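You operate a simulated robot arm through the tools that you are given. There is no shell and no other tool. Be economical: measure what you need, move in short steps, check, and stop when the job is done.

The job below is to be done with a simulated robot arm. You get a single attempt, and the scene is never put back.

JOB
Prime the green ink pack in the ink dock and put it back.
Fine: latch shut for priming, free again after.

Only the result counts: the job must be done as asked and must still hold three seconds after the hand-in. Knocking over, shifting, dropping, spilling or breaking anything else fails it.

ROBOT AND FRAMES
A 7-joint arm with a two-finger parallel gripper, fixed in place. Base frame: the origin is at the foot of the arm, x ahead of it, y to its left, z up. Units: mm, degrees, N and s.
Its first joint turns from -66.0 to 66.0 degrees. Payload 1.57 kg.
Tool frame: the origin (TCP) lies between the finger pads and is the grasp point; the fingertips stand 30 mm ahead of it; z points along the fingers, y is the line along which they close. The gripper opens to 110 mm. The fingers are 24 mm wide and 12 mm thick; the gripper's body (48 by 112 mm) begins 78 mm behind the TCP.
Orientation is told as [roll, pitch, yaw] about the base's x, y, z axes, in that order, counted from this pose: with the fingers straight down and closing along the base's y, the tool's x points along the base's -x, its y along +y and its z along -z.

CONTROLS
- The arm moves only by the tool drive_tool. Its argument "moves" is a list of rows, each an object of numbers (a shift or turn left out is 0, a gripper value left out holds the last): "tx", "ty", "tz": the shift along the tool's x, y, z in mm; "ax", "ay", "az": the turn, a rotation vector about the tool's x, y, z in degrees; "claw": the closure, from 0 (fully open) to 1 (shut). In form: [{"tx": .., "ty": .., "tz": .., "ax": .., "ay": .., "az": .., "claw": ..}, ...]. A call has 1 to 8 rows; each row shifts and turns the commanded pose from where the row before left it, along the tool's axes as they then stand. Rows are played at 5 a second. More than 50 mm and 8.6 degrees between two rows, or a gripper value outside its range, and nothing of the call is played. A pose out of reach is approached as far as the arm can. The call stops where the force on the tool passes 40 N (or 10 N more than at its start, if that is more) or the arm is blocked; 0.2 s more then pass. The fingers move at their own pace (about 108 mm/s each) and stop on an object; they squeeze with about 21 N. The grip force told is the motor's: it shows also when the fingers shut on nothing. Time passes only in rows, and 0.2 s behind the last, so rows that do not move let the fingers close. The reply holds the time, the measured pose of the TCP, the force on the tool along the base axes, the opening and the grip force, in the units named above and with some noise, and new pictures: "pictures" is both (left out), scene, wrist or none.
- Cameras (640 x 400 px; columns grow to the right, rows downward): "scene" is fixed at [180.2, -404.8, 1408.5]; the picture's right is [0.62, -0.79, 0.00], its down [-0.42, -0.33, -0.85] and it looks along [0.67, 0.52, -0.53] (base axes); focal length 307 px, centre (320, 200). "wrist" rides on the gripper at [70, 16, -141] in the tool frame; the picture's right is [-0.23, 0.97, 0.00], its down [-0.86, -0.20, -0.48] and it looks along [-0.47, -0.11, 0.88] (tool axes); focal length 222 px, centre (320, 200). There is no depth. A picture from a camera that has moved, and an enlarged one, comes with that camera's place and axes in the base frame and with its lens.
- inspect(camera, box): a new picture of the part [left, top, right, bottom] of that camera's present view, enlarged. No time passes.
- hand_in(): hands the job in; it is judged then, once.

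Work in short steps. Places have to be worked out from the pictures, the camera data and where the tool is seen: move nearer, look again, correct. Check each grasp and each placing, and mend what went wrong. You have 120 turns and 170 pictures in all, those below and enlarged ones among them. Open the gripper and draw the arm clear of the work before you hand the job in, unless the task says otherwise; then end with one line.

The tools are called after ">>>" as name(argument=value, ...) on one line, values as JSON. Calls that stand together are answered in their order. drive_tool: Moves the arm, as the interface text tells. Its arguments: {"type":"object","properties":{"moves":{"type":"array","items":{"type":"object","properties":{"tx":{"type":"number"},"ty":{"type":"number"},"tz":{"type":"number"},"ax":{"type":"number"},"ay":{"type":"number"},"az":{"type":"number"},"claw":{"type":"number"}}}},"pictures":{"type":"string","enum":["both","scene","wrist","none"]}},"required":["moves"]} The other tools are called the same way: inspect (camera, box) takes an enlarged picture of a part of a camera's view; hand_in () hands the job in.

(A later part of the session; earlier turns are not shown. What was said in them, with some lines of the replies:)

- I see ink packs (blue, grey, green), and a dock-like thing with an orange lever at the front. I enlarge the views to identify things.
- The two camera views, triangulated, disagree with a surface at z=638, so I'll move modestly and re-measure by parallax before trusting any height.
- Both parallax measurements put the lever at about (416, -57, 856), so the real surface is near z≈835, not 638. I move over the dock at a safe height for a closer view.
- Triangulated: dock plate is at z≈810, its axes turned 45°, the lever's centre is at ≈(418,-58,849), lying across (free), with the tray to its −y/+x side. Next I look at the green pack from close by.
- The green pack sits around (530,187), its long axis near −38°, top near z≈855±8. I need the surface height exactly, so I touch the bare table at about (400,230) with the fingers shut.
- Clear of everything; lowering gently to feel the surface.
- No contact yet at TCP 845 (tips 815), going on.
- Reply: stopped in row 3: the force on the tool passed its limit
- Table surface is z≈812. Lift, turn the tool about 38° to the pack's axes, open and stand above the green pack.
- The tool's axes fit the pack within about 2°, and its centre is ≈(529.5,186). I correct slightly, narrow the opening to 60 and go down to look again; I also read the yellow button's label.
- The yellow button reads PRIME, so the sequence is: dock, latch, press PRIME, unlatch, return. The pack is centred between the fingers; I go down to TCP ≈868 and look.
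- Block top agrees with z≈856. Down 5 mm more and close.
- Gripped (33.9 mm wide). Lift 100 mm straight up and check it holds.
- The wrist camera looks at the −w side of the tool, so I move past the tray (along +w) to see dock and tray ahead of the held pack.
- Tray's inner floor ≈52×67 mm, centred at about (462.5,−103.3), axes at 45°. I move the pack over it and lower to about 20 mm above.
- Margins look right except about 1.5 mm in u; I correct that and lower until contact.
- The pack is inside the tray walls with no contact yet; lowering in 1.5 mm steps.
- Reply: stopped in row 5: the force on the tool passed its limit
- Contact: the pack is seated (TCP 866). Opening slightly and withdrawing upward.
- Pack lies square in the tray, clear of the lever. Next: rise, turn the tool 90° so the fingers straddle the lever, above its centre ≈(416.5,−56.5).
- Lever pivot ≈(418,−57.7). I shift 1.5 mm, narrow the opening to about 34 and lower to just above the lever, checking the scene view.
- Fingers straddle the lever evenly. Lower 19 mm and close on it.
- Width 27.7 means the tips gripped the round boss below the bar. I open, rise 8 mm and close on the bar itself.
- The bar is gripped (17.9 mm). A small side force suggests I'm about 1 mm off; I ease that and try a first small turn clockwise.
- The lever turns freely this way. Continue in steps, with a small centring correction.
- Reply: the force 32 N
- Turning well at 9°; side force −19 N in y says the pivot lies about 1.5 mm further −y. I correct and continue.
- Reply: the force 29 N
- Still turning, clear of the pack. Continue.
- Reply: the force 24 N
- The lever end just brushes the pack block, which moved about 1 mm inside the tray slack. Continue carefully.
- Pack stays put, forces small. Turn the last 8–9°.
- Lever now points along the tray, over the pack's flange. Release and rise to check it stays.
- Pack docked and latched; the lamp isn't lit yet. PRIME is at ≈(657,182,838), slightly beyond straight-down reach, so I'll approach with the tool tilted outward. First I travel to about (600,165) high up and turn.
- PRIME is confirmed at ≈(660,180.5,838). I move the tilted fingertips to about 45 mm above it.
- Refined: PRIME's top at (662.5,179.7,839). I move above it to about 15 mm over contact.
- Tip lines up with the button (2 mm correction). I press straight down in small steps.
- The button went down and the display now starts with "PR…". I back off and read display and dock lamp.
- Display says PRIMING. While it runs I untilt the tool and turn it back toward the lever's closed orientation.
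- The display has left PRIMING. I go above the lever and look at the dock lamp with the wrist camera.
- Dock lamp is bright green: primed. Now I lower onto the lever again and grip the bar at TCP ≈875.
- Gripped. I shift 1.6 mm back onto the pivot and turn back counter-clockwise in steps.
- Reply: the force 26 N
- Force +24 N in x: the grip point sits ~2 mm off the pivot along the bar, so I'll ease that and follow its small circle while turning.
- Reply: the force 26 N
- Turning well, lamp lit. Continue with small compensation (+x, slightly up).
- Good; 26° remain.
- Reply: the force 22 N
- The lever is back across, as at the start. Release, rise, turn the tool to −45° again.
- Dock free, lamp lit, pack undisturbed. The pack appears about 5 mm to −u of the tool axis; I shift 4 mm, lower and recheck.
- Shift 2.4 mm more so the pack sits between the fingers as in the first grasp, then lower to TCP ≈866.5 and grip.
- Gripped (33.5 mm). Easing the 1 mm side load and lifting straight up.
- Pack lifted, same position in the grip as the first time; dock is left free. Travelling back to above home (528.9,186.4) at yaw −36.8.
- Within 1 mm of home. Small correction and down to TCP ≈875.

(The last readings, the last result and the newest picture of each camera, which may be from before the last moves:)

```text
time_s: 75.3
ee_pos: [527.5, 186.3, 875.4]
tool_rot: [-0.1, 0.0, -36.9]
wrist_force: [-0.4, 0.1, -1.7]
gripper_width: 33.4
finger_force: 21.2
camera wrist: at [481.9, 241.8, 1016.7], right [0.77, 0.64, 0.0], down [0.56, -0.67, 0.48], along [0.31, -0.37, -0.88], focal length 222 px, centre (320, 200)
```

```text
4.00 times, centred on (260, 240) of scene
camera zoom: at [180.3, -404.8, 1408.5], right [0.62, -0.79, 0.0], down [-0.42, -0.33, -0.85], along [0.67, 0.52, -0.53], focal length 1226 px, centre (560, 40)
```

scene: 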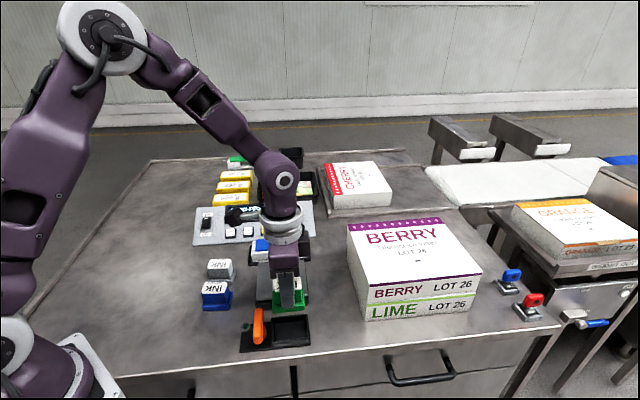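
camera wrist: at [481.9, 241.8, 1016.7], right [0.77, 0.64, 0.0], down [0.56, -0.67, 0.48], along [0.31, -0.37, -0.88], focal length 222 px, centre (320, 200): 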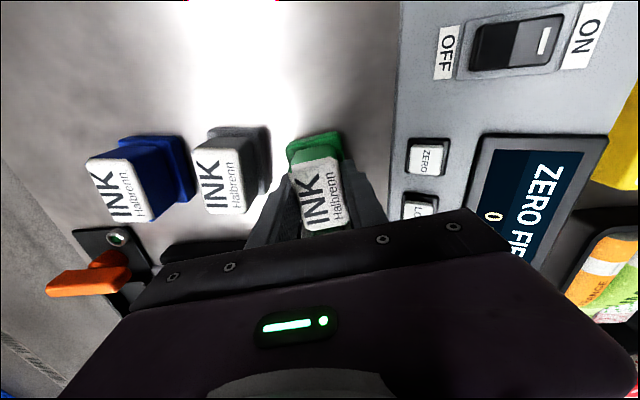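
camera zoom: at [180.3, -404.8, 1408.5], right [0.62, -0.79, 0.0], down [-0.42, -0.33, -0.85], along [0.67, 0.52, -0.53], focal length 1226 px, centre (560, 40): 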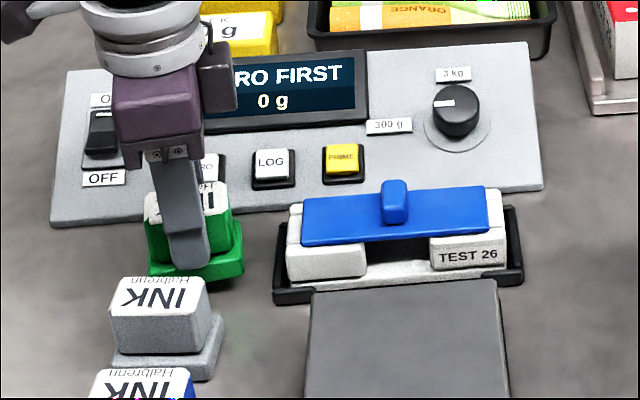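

Matches the original spot in the scene view (10 mm above). Lowering to contact.

>>> drive_tool(moves=[{"tx": -0.5, "tz": 5}, {"tz": 2}, {"tz": 1.2}, {"tz": 1.2}, {"tz": 1.2}, {"tz": 1}, {}], pictures="none")

>>> inspect(camera="scene", box=[180, 190, 340, 290])

```text
time_s: 76.9
ee_pos: [528.8, 185.2, 863.4]
tool_rot: [-0.2, -0.1, -36.9]
wrist_force: [-0.6, -0.5, -1.6]
gripper_width: 33.9
finger_force: 21.0
```

```text
4.00 times, centred on (260, 240) of scene
camera zoom: at [180.3, -404.8, 1408.5], right [0.62, -0.79, 0.0], down [-0.42, -0.33, -0.85], along [0.67, 0.52, -0.53], focal length 1226 px, centre (560, 40)
```

zoom: 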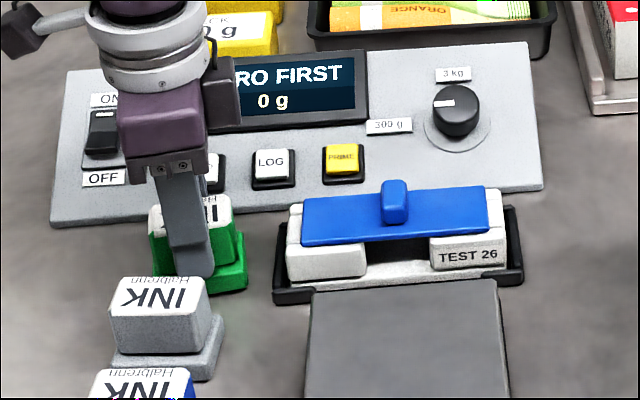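

Still hanging free (force = its weight). Continue in 0.8 mm steps.

>>> drive_tool(moves=[{"tz": 0.8}, {"tz": 0.8}, {"tz": 0.8}, {}], pictures="none")

```text
time_s: 77.9
ee_pos: [528.3, 185.7, 862.0]
tool_rot: [0.0, 0.0, -36.9]
wrist_force: [-0.5, 1.5, -2.5]
gripper_width: 34.0
finger_force: 21.8
```

>>> drive_tool(moves=[{"tz": 0.8}, {"tz": 0.8}, {"tz": 0.8}, {}], pictures="wrist")

>>> inspect(camera="scene", box=[180, 190, 340, 290])

```text
time_s: 78.9
ee_pos: [529.4, 187.0, 860.8]
tool_rot: [0.0, -0.1, -36.9]
wrist_force: [-3.3, -3.8, 17.2]
gripper_width: 33.9
finger_force: 20.9
camera wrist: at [482.7, 241.3, 1001.4], right [0.77, 0.64, 0.0], down [0.56, -0.67, 0.48], along [0.31, -0.37, -0.88], focal length 222 px, centre (320, 200)
```

wrist: 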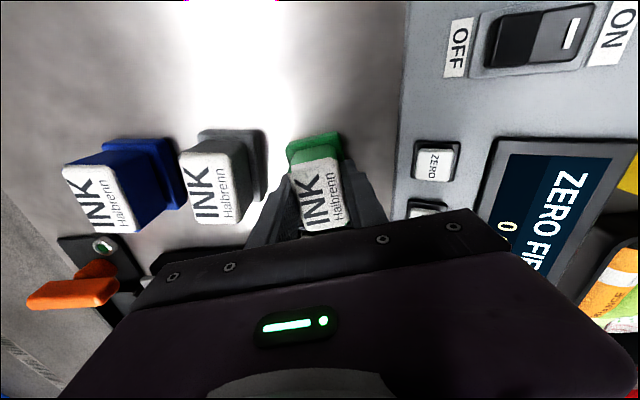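

```text
4.00 times, centred on (260, 240) of scene
camera zoom: at [179.9, -405.0, 1408.5], right [0.62, -0.79, 0.0], down [-0.42, -0.33, -0.85], along [0.67, 0.52, -0.53], focal length 1226 px, centre (560, 40)
```

zoom: 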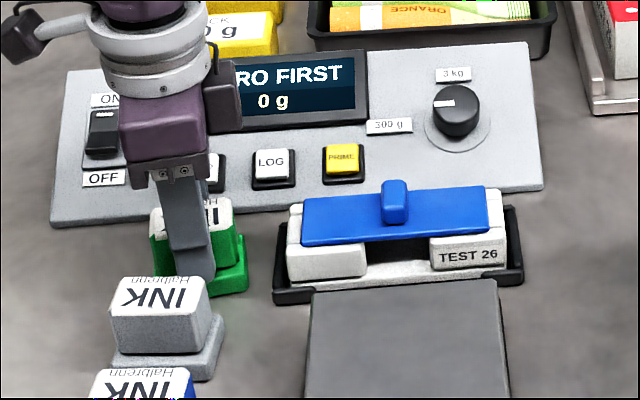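

Contact (17 N upward): the pack stands on the table. Opening modestly, then rising to compare with the original placing.

>>> drive_tool(moves=[{"tz": -0.6}, {"claw": 0.5}, {}, {"tz": -12}, {"tz": -30}, {"tz": -40}, {"tx": -20, "tz": -20}, {}], pictures="both")

>>> drive_tool(moves=[{"tx": -50}, {"tx": -30, "ty": 40}, {"ty": 45, "tz": -30}, {}], pictures="none")

>>> inspect(camera="scene", box=[180, 190, 340, 290])

>>> inspect(camera="scene", box=[190, 260, 350, 360])

```text
time_s: 80.7
ee_pos: [544.8, 173.4, 962.2]
tool_rot: [0.0, 0.0, -37.0]
wrist_force: [-1.0, -1.0, 0.2]
gripper_width: 55.0
finger_force: 0.1
camera wrist: at [499.2, 229.5, 1103.6], right [0.77, 0.64, 0.0], down [0.56, -0.67, 0.48], along [0.31, -0.37, -0.88], focal length 222 px, centre (320, 200)
```

scene: 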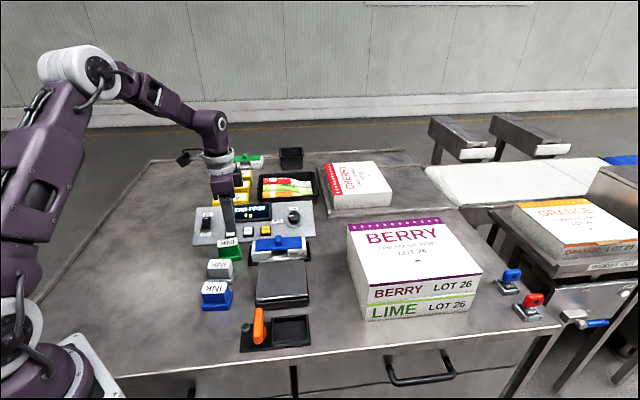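
wrist: 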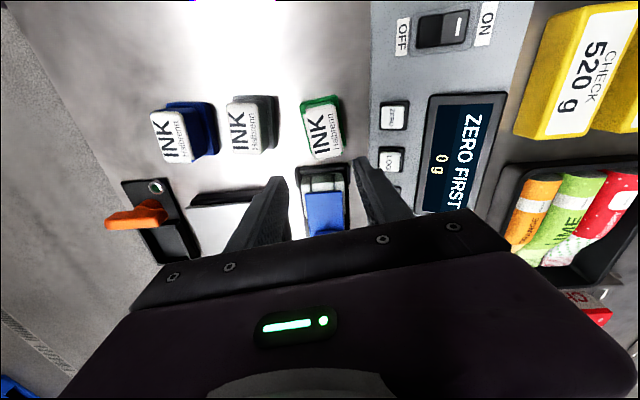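

```text
refused: row 3 steps farther than a row can; nothing moved
```

```text
4.00 times, centred on (260, 240) of scene
camera zoom: at [180.2, -404.8, 1408.5], right [0.62, -0.79, 0.0], down [-0.42, -0.33, -0.85], along [0.67, 0.52, -0.53], focal length 1226 px, centre (560, 40)
```

zoom: 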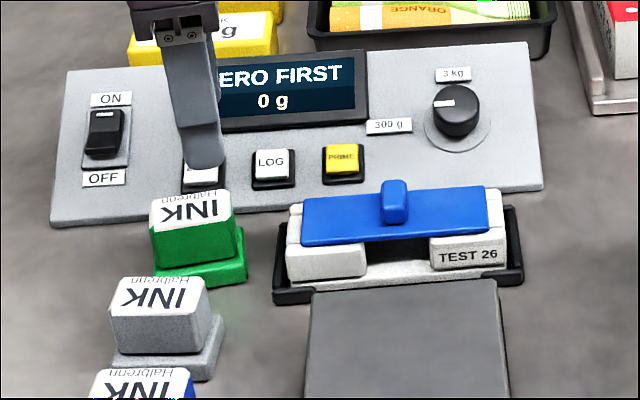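

```text
4.00 times, centred on (270, 310) of scene
camera zoom: at [180.2, -404.8, 1408.5], right [0.62, -0.79, 0.0], down [-0.42, -0.33, -0.85], along [0.67, 0.52, -0.53], focal length 1226 px, centre (520, -240)
```

zoom: 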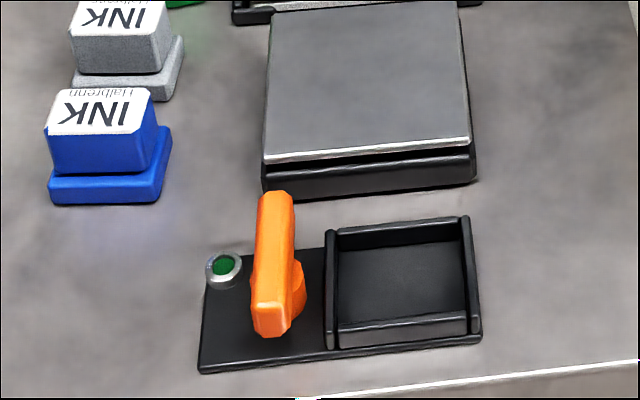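

The second call was refused (step too long), no harm. The pack stands upright, but in the scene view it may be a few mm off; I measure it precisely with the same kind of view as the original.

>>> drive_tool(moves=[{"tx": 20, "tz": 10.5, "claw": 0}, {}, {}], pictures="wrist")

>>> inspect(camera="wrist", box=[200, 70, 440, 220])

>>> inspect(camera="scene", box=[200, 225, 264, 265])

```text
time_s: 81.5
ee_pos: [528.0, 186.7, 951.5]
tool_rot: [-0.1, -0.1, -36.9]
wrist_force: [-0.1, -0.3, -0.6]
gripper_width: 110.2
finger_force: 0.0
camera wrist: at [483.1, 241.5, 1092.8], right [0.77, 0.64, 0.0], down [0.56, -0.67, 0.48], along [0.31, -0.37, -0.88], focal length 222 px, centre (320, 200)
```

wrist: 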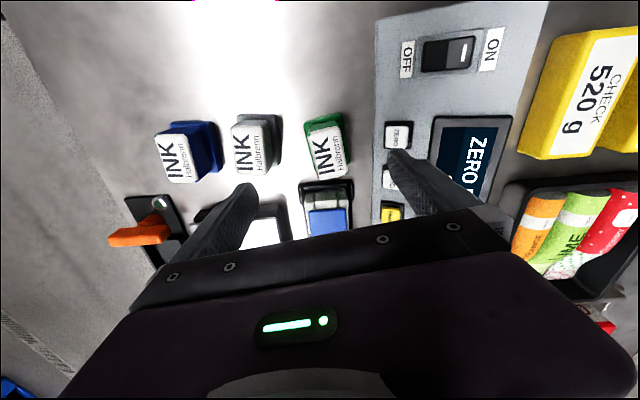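

```text
2.67 times, centred on (320, 145) of wrist
camera zoom: at [483.1, 241.5, 1092.8], right [0.77, 0.64, 0.0], down [0.56, -0.67, 0.48], along [0.31, -0.37, -0.88], focal length 592 px, centre (320, 347)
```

zoom: 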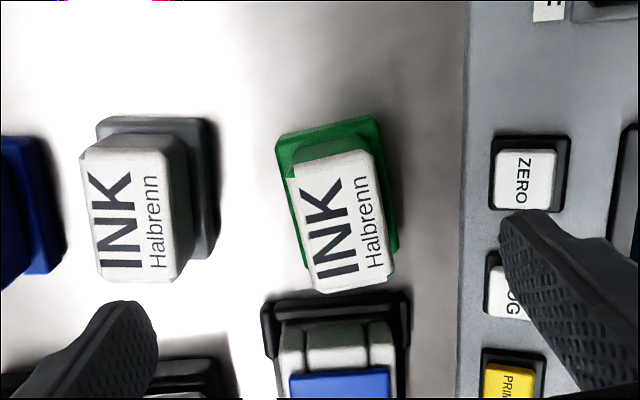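

```text
10.00 times, centred on (232, 245) of scene
camera zoom: at [180.2, -404.8, 1408.5], right [0.62, -0.79, 0.0], down [-0.42, -0.33, -0.85], along [0.67, 0.52, -0.53], focal length 3066 px, centre (1200, -250)
```

zoom: 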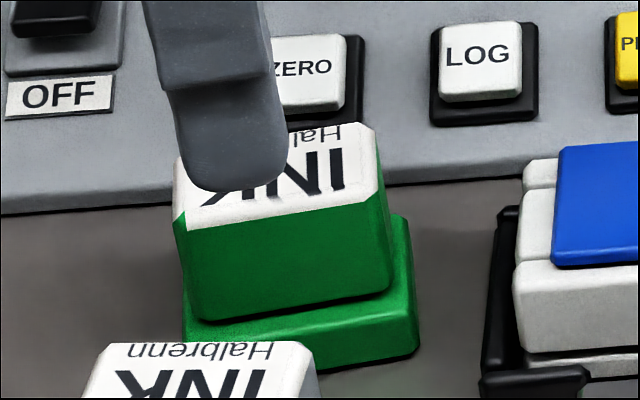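

The pack was dragged about 8.5 mm along the closing direction when the fingers opened (tips too near the flange). I mend it: regrip higher, shift back ≈8.6 mm, and release with the tips clear of the flange.

>>> drive_tool(moves=[{"ty": 8, "claw": 0.45}, {"tz": 25}, {"tz": 25}, {}], pictures="wrist")

>>> inspect(camera="wrist", box=[200, 70, 440, 220])

```text
time_s: 82.5
ee_pos: [534.1, 192.5, 901.1]
tool_rot: [-0.2, 0.1, -36.9]
wrist_force: [0.4, 0.3, -0.4]
gripper_width: 60.6
finger_force: 0.0
camera wrist: at [487.4, 247.5, 1043.1], right [0.77, 0.64, 0.0], down [0.56, -0.67, 0.48], along [0.31, -0.37, -0.88], focal length 222 px, centre (320, 200)
```

wrist: 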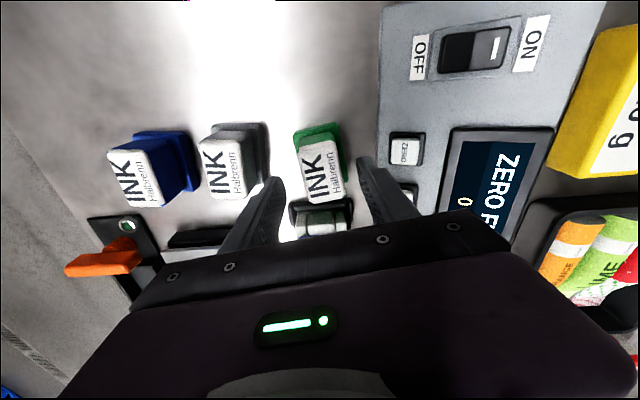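

```text
2.67 times, centred on (320, 145) of wrist
camera zoom: at [487.4, 247.5, 1043.1], right [0.77, 0.64, 0.0], down [0.56, -0.67, 0.48], along [0.31, -0.37, -0.88], focal length 592 px, centre (320, 347)
```

zoom: 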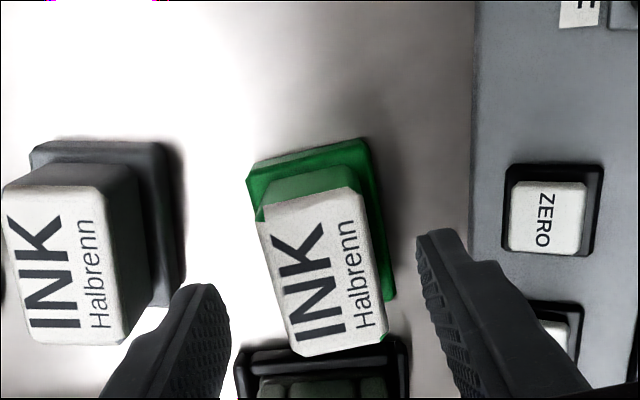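

Same-height comparison: displacement is 9.1 mm along the tool's y, none along x, yaw unchanged. Centre (+0.7), lower to TCP 868 and grip.

>>> drive_tool(moves=[{"ty": 0.7}, {"tz": 15}, {"tz": 12}, {"tz": 6}, {}, {"claw": 1}, {}, {}], pictures="none")

>>> drive_tool(moves=[{"tz": -3}, {"tz": -3}, {}], pictures="none")

>>> inspect(camera="scene", box=[200, 225, 264, 265])

```text
time_s: 84.3
ee_pos: [534.3, 193.0, 868.6]
tool_rot: [-0.2, -0.1, -36.9]
wrist_force: [0.2, 0.2, 0.0]
gripper_width: 33.6
finger_force: 20.3
```

```text
time_s: 85.1
ee_pos: [535.5, 192.4, 873.5]
tool_rot: [0.0, -0.1, -36.9]
wrist_force: [-0.3, -0.4, -1.6]
gripper_width: 33.6
finger_force: 20.6
```

```text
10.00 times, centred on (232, 245) of scene
camera zoom: at [180.3, -404.8, 1408.5], right [0.62, -0.79, 0.0], down [-0.42, -0.33, -0.85], along [0.67, 0.52, -0.53], focal length 3066 px, centre (1200, -250)
```

zoom: 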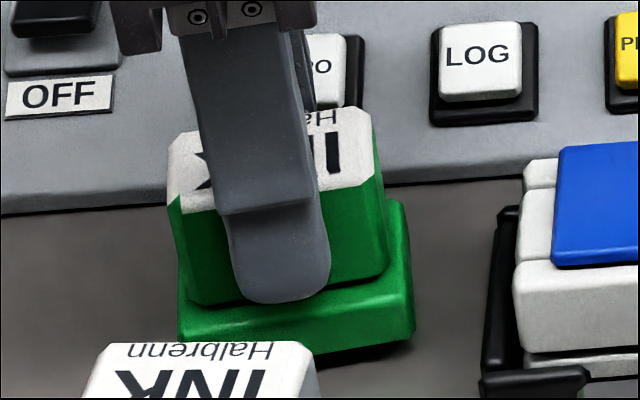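

Held with tips just above the flange, lifted 6 mm. Shift back 9.1 mm and set down gently.

>>> drive_tool(moves=[{"ty": -4.6}, {"ty": -4.5}, {}, {"tz": 3}, {"tz": 1.5}, {"tz": 0.7}, {"tz": 0.5}, {}], pictures="none")

```text
time_s: 86.9
ee_pos: [529.6, 186.2, 868.1]
tool_rot: [-0.1, 0.0, -36.9]
wrist_force: [0.0, -0.4, -1.6]
gripper_width: 34.0
finger_force: 21.3
```

>>> drive_tool(moves=[{"tz": 0.5}, {}], pictures="none")

>>> drive_tool(moves=[{"tz": 0.4}, {}], pictures="none")

```text
time_s: 87.5
ee_pos: [530.3, 185.8, 868.9]
tool_rot: [-0.1, 0.0, -36.9]
wrist_force: [-1.5, -1.9, 3.5]
gripper_width: 33.6
finger_force: 21.3
```

```text
time_s: 88.1
ee_pos: [529.8, 186.0, 868.0]
tool_rot: [-0.1, 0.0, -36.9]
wrist_force: [-3.8, -2.0, 12.9]
gripper_width: 33.7
finger_force: 21.1
```

In contact. Relieve the preload and open in two small stages, watching.

>>> drive_tool(moves=[{"tz": -0.5}, {"claw": 0.66}, {"claw": 0.62}, {}], pictures="none")

>>> inspect(camera="scene", box=[200, 225, 264, 265])

>>> inspect(camera="wrist", box=[200, 90, 440, 240])

```text
time_s: 89.1
ee_pos: [528.5, 186.4, 869.0]
tool_rot: [0.0, 0.0, -37.0]
wrist_force: [0.5, -0.7, -1.2]
gripper_width: 41.6
finger_force: 0.0
```

```text
10.00 times, centred on (232, 245) of scene
camera zoom: at [180.2, -404.8, 1408.5], right [0.62, -0.79, 0.0], down [-0.42, -0.33, -0.85], along [0.67, 0.52, -0.53], focal length 3066 px, centre (1200, -250)
```

zoom: 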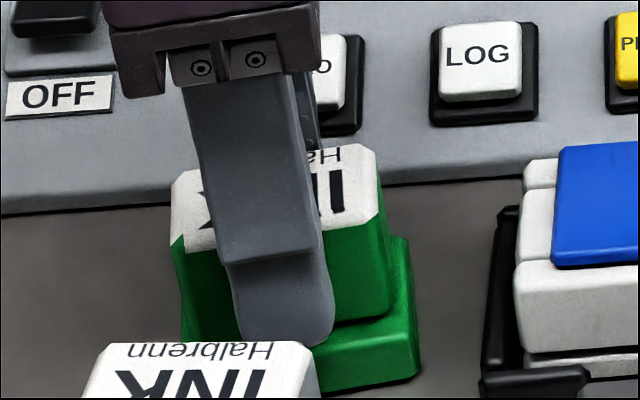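

```text
2.67 times, centred on (320, 165) of wrist
camera zoom: at [482.7, 241.2, 1009.7], right [0.77, 0.64, 0.0], down [0.56, -0.67, 0.48], along [0.31, -0.37, -0.88], focal length 592 px, centre (320, 293)
```

zoom: 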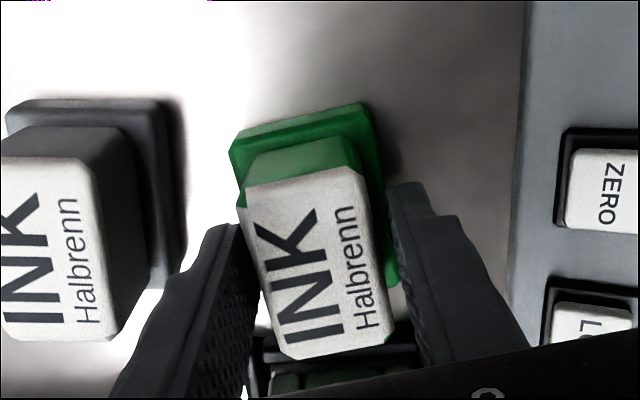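

Pack stays in place with gaps both sides. Open slightly more and rise straight up.

>>> drive_tool(moves=[{"claw": 0.54}, {}, {"tz": -10}, {"tz": -22}, {}], pictures="none")

>>> inspect(camera="wrist", box=[200, 70, 440, 220])

>>> drive_tool(moves=[{"tz": -25}, {"tz": -25, "claw": 0}, {}], pictures="none")

>>> inspect(camera="wrist", box=[200, 70, 440, 220])

```text
time_s: 90.3
ee_pos: [528.7, 184.3, 901.5]
tool_rot: [-0.1, 0.0, -36.8]
wrist_force: [-0.6, 0.2, -0.3]
gripper_width: 50.3
finger_force: 0.2
```

```text
2.67 times, centred on (320, 145) of wrist
camera zoom: at [482.9, 240.8, 1042.2], right [0.77, 0.64, 0.0], down [0.56, -0.67, 0.48], along [0.31, -0.37, -0.88], focal length 592 px, centre (320, 347)
```

zoom: 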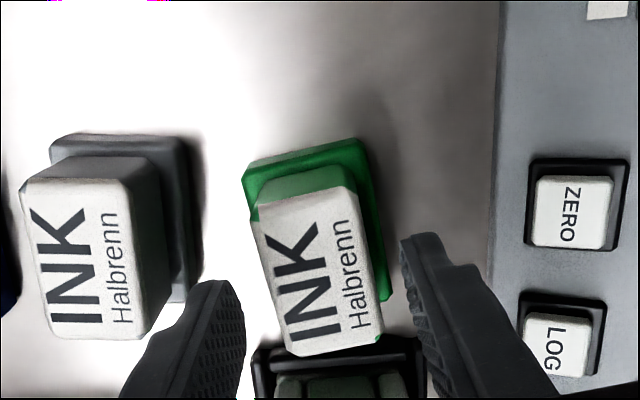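

```text
time_s: 91.1
ee_pos: [529.9, 186.6, 951.4]
tool_rot: [-0.1, 0.0, -36.9]
wrist_force: [-1.0, -0.5, -0.1]
gripper_width: 109.9
finger_force: 0.1
```

```text
2.67 times, centred on (320, 145) of wrist
camera zoom: at [483.1, 241.3, 1092.5], right [0.77, 0.64, 0.0], down [0.56, -0.67, 0.48], along [0.31, -0.37, -0.88], focal length 592 px, centre (320, 347)
```

zoom: 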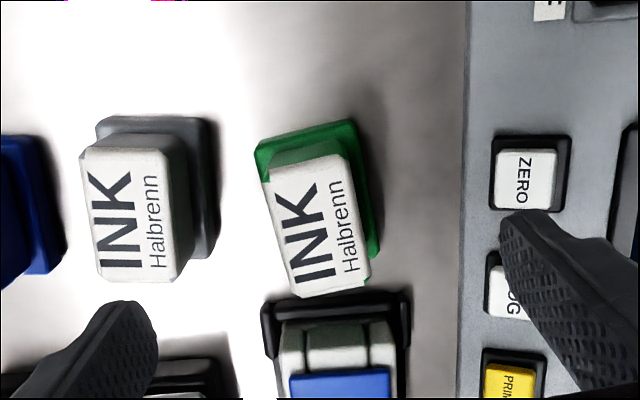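

Now the view matches the original one within about 1 mm (pack, grey neighbour, buttons). Draw the arm clear and check everything once.

>>> drive_tool(moves=[{"tz": -40}, {"tz": -40}, {"tx": 40, "tz": -20}, {"tx": 45}, {"tx": 45}, {}], pictures="scene")

>>> inspect(camera="scene", box=[180, 190, 340, 290])

>>> inspect(camera="scene", box=[190, 260, 350, 360])

```text
time_s: 92.5
ee_pos: [424.8, 263.8, 1048.9]
tool_rot: [-0.1, 0.1, -36.9]
wrist_force: [-0.1, -0.2, 0.9]
gripper_width: 109.9
finger_force: 0.0
```

scene: 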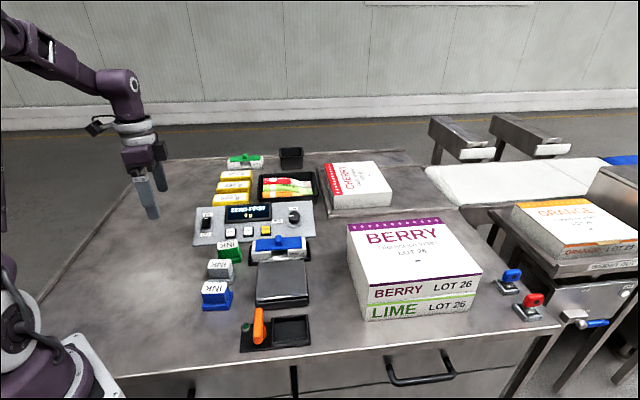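

```text
4.00 times, centred on (260, 240) of scene
camera zoom: at [180.2, -404.8, 1408.5], right [0.62, -0.79, 0.0], down [-0.42, -0.33, -0.85], along [0.67, 0.52, -0.53], focal length 1226 px, centre (560, 40)
```

zoom: 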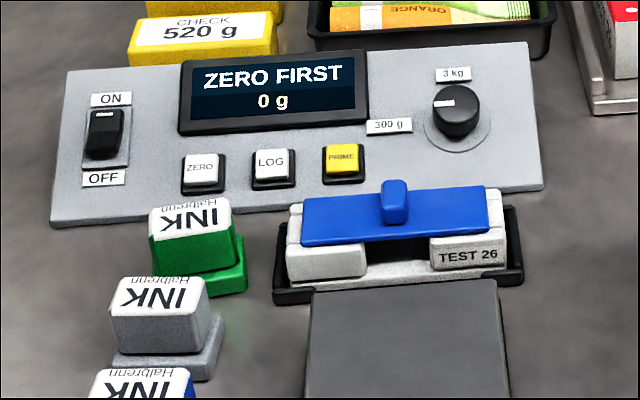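

```text
4.00 times, centred on (270, 310) of scene
camera zoom: at [180.2, -404.8, 1408.5], right [0.62, -0.79, 0.0], down [-0.42, -0.33, -0.85], along [0.67, 0.52, -0.53], focal length 1226 px, centre (520, -240)
```

zoom: 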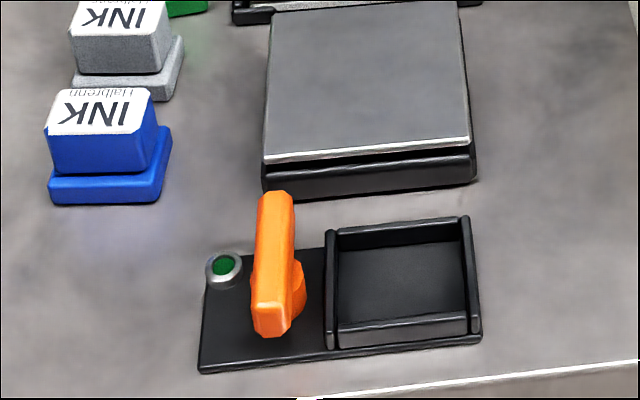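

The scene now matches the start: pack in its place, latch free, everything else untouched, arm clear and gripper open. Handing in.

>>> hand_in()

```text
The job is handed in.
```

The green ink pack was primed in the dock with the latch shut (the dock lamp lit green), the latch is free again, and the pack is back within about 1 mm of its original spot.
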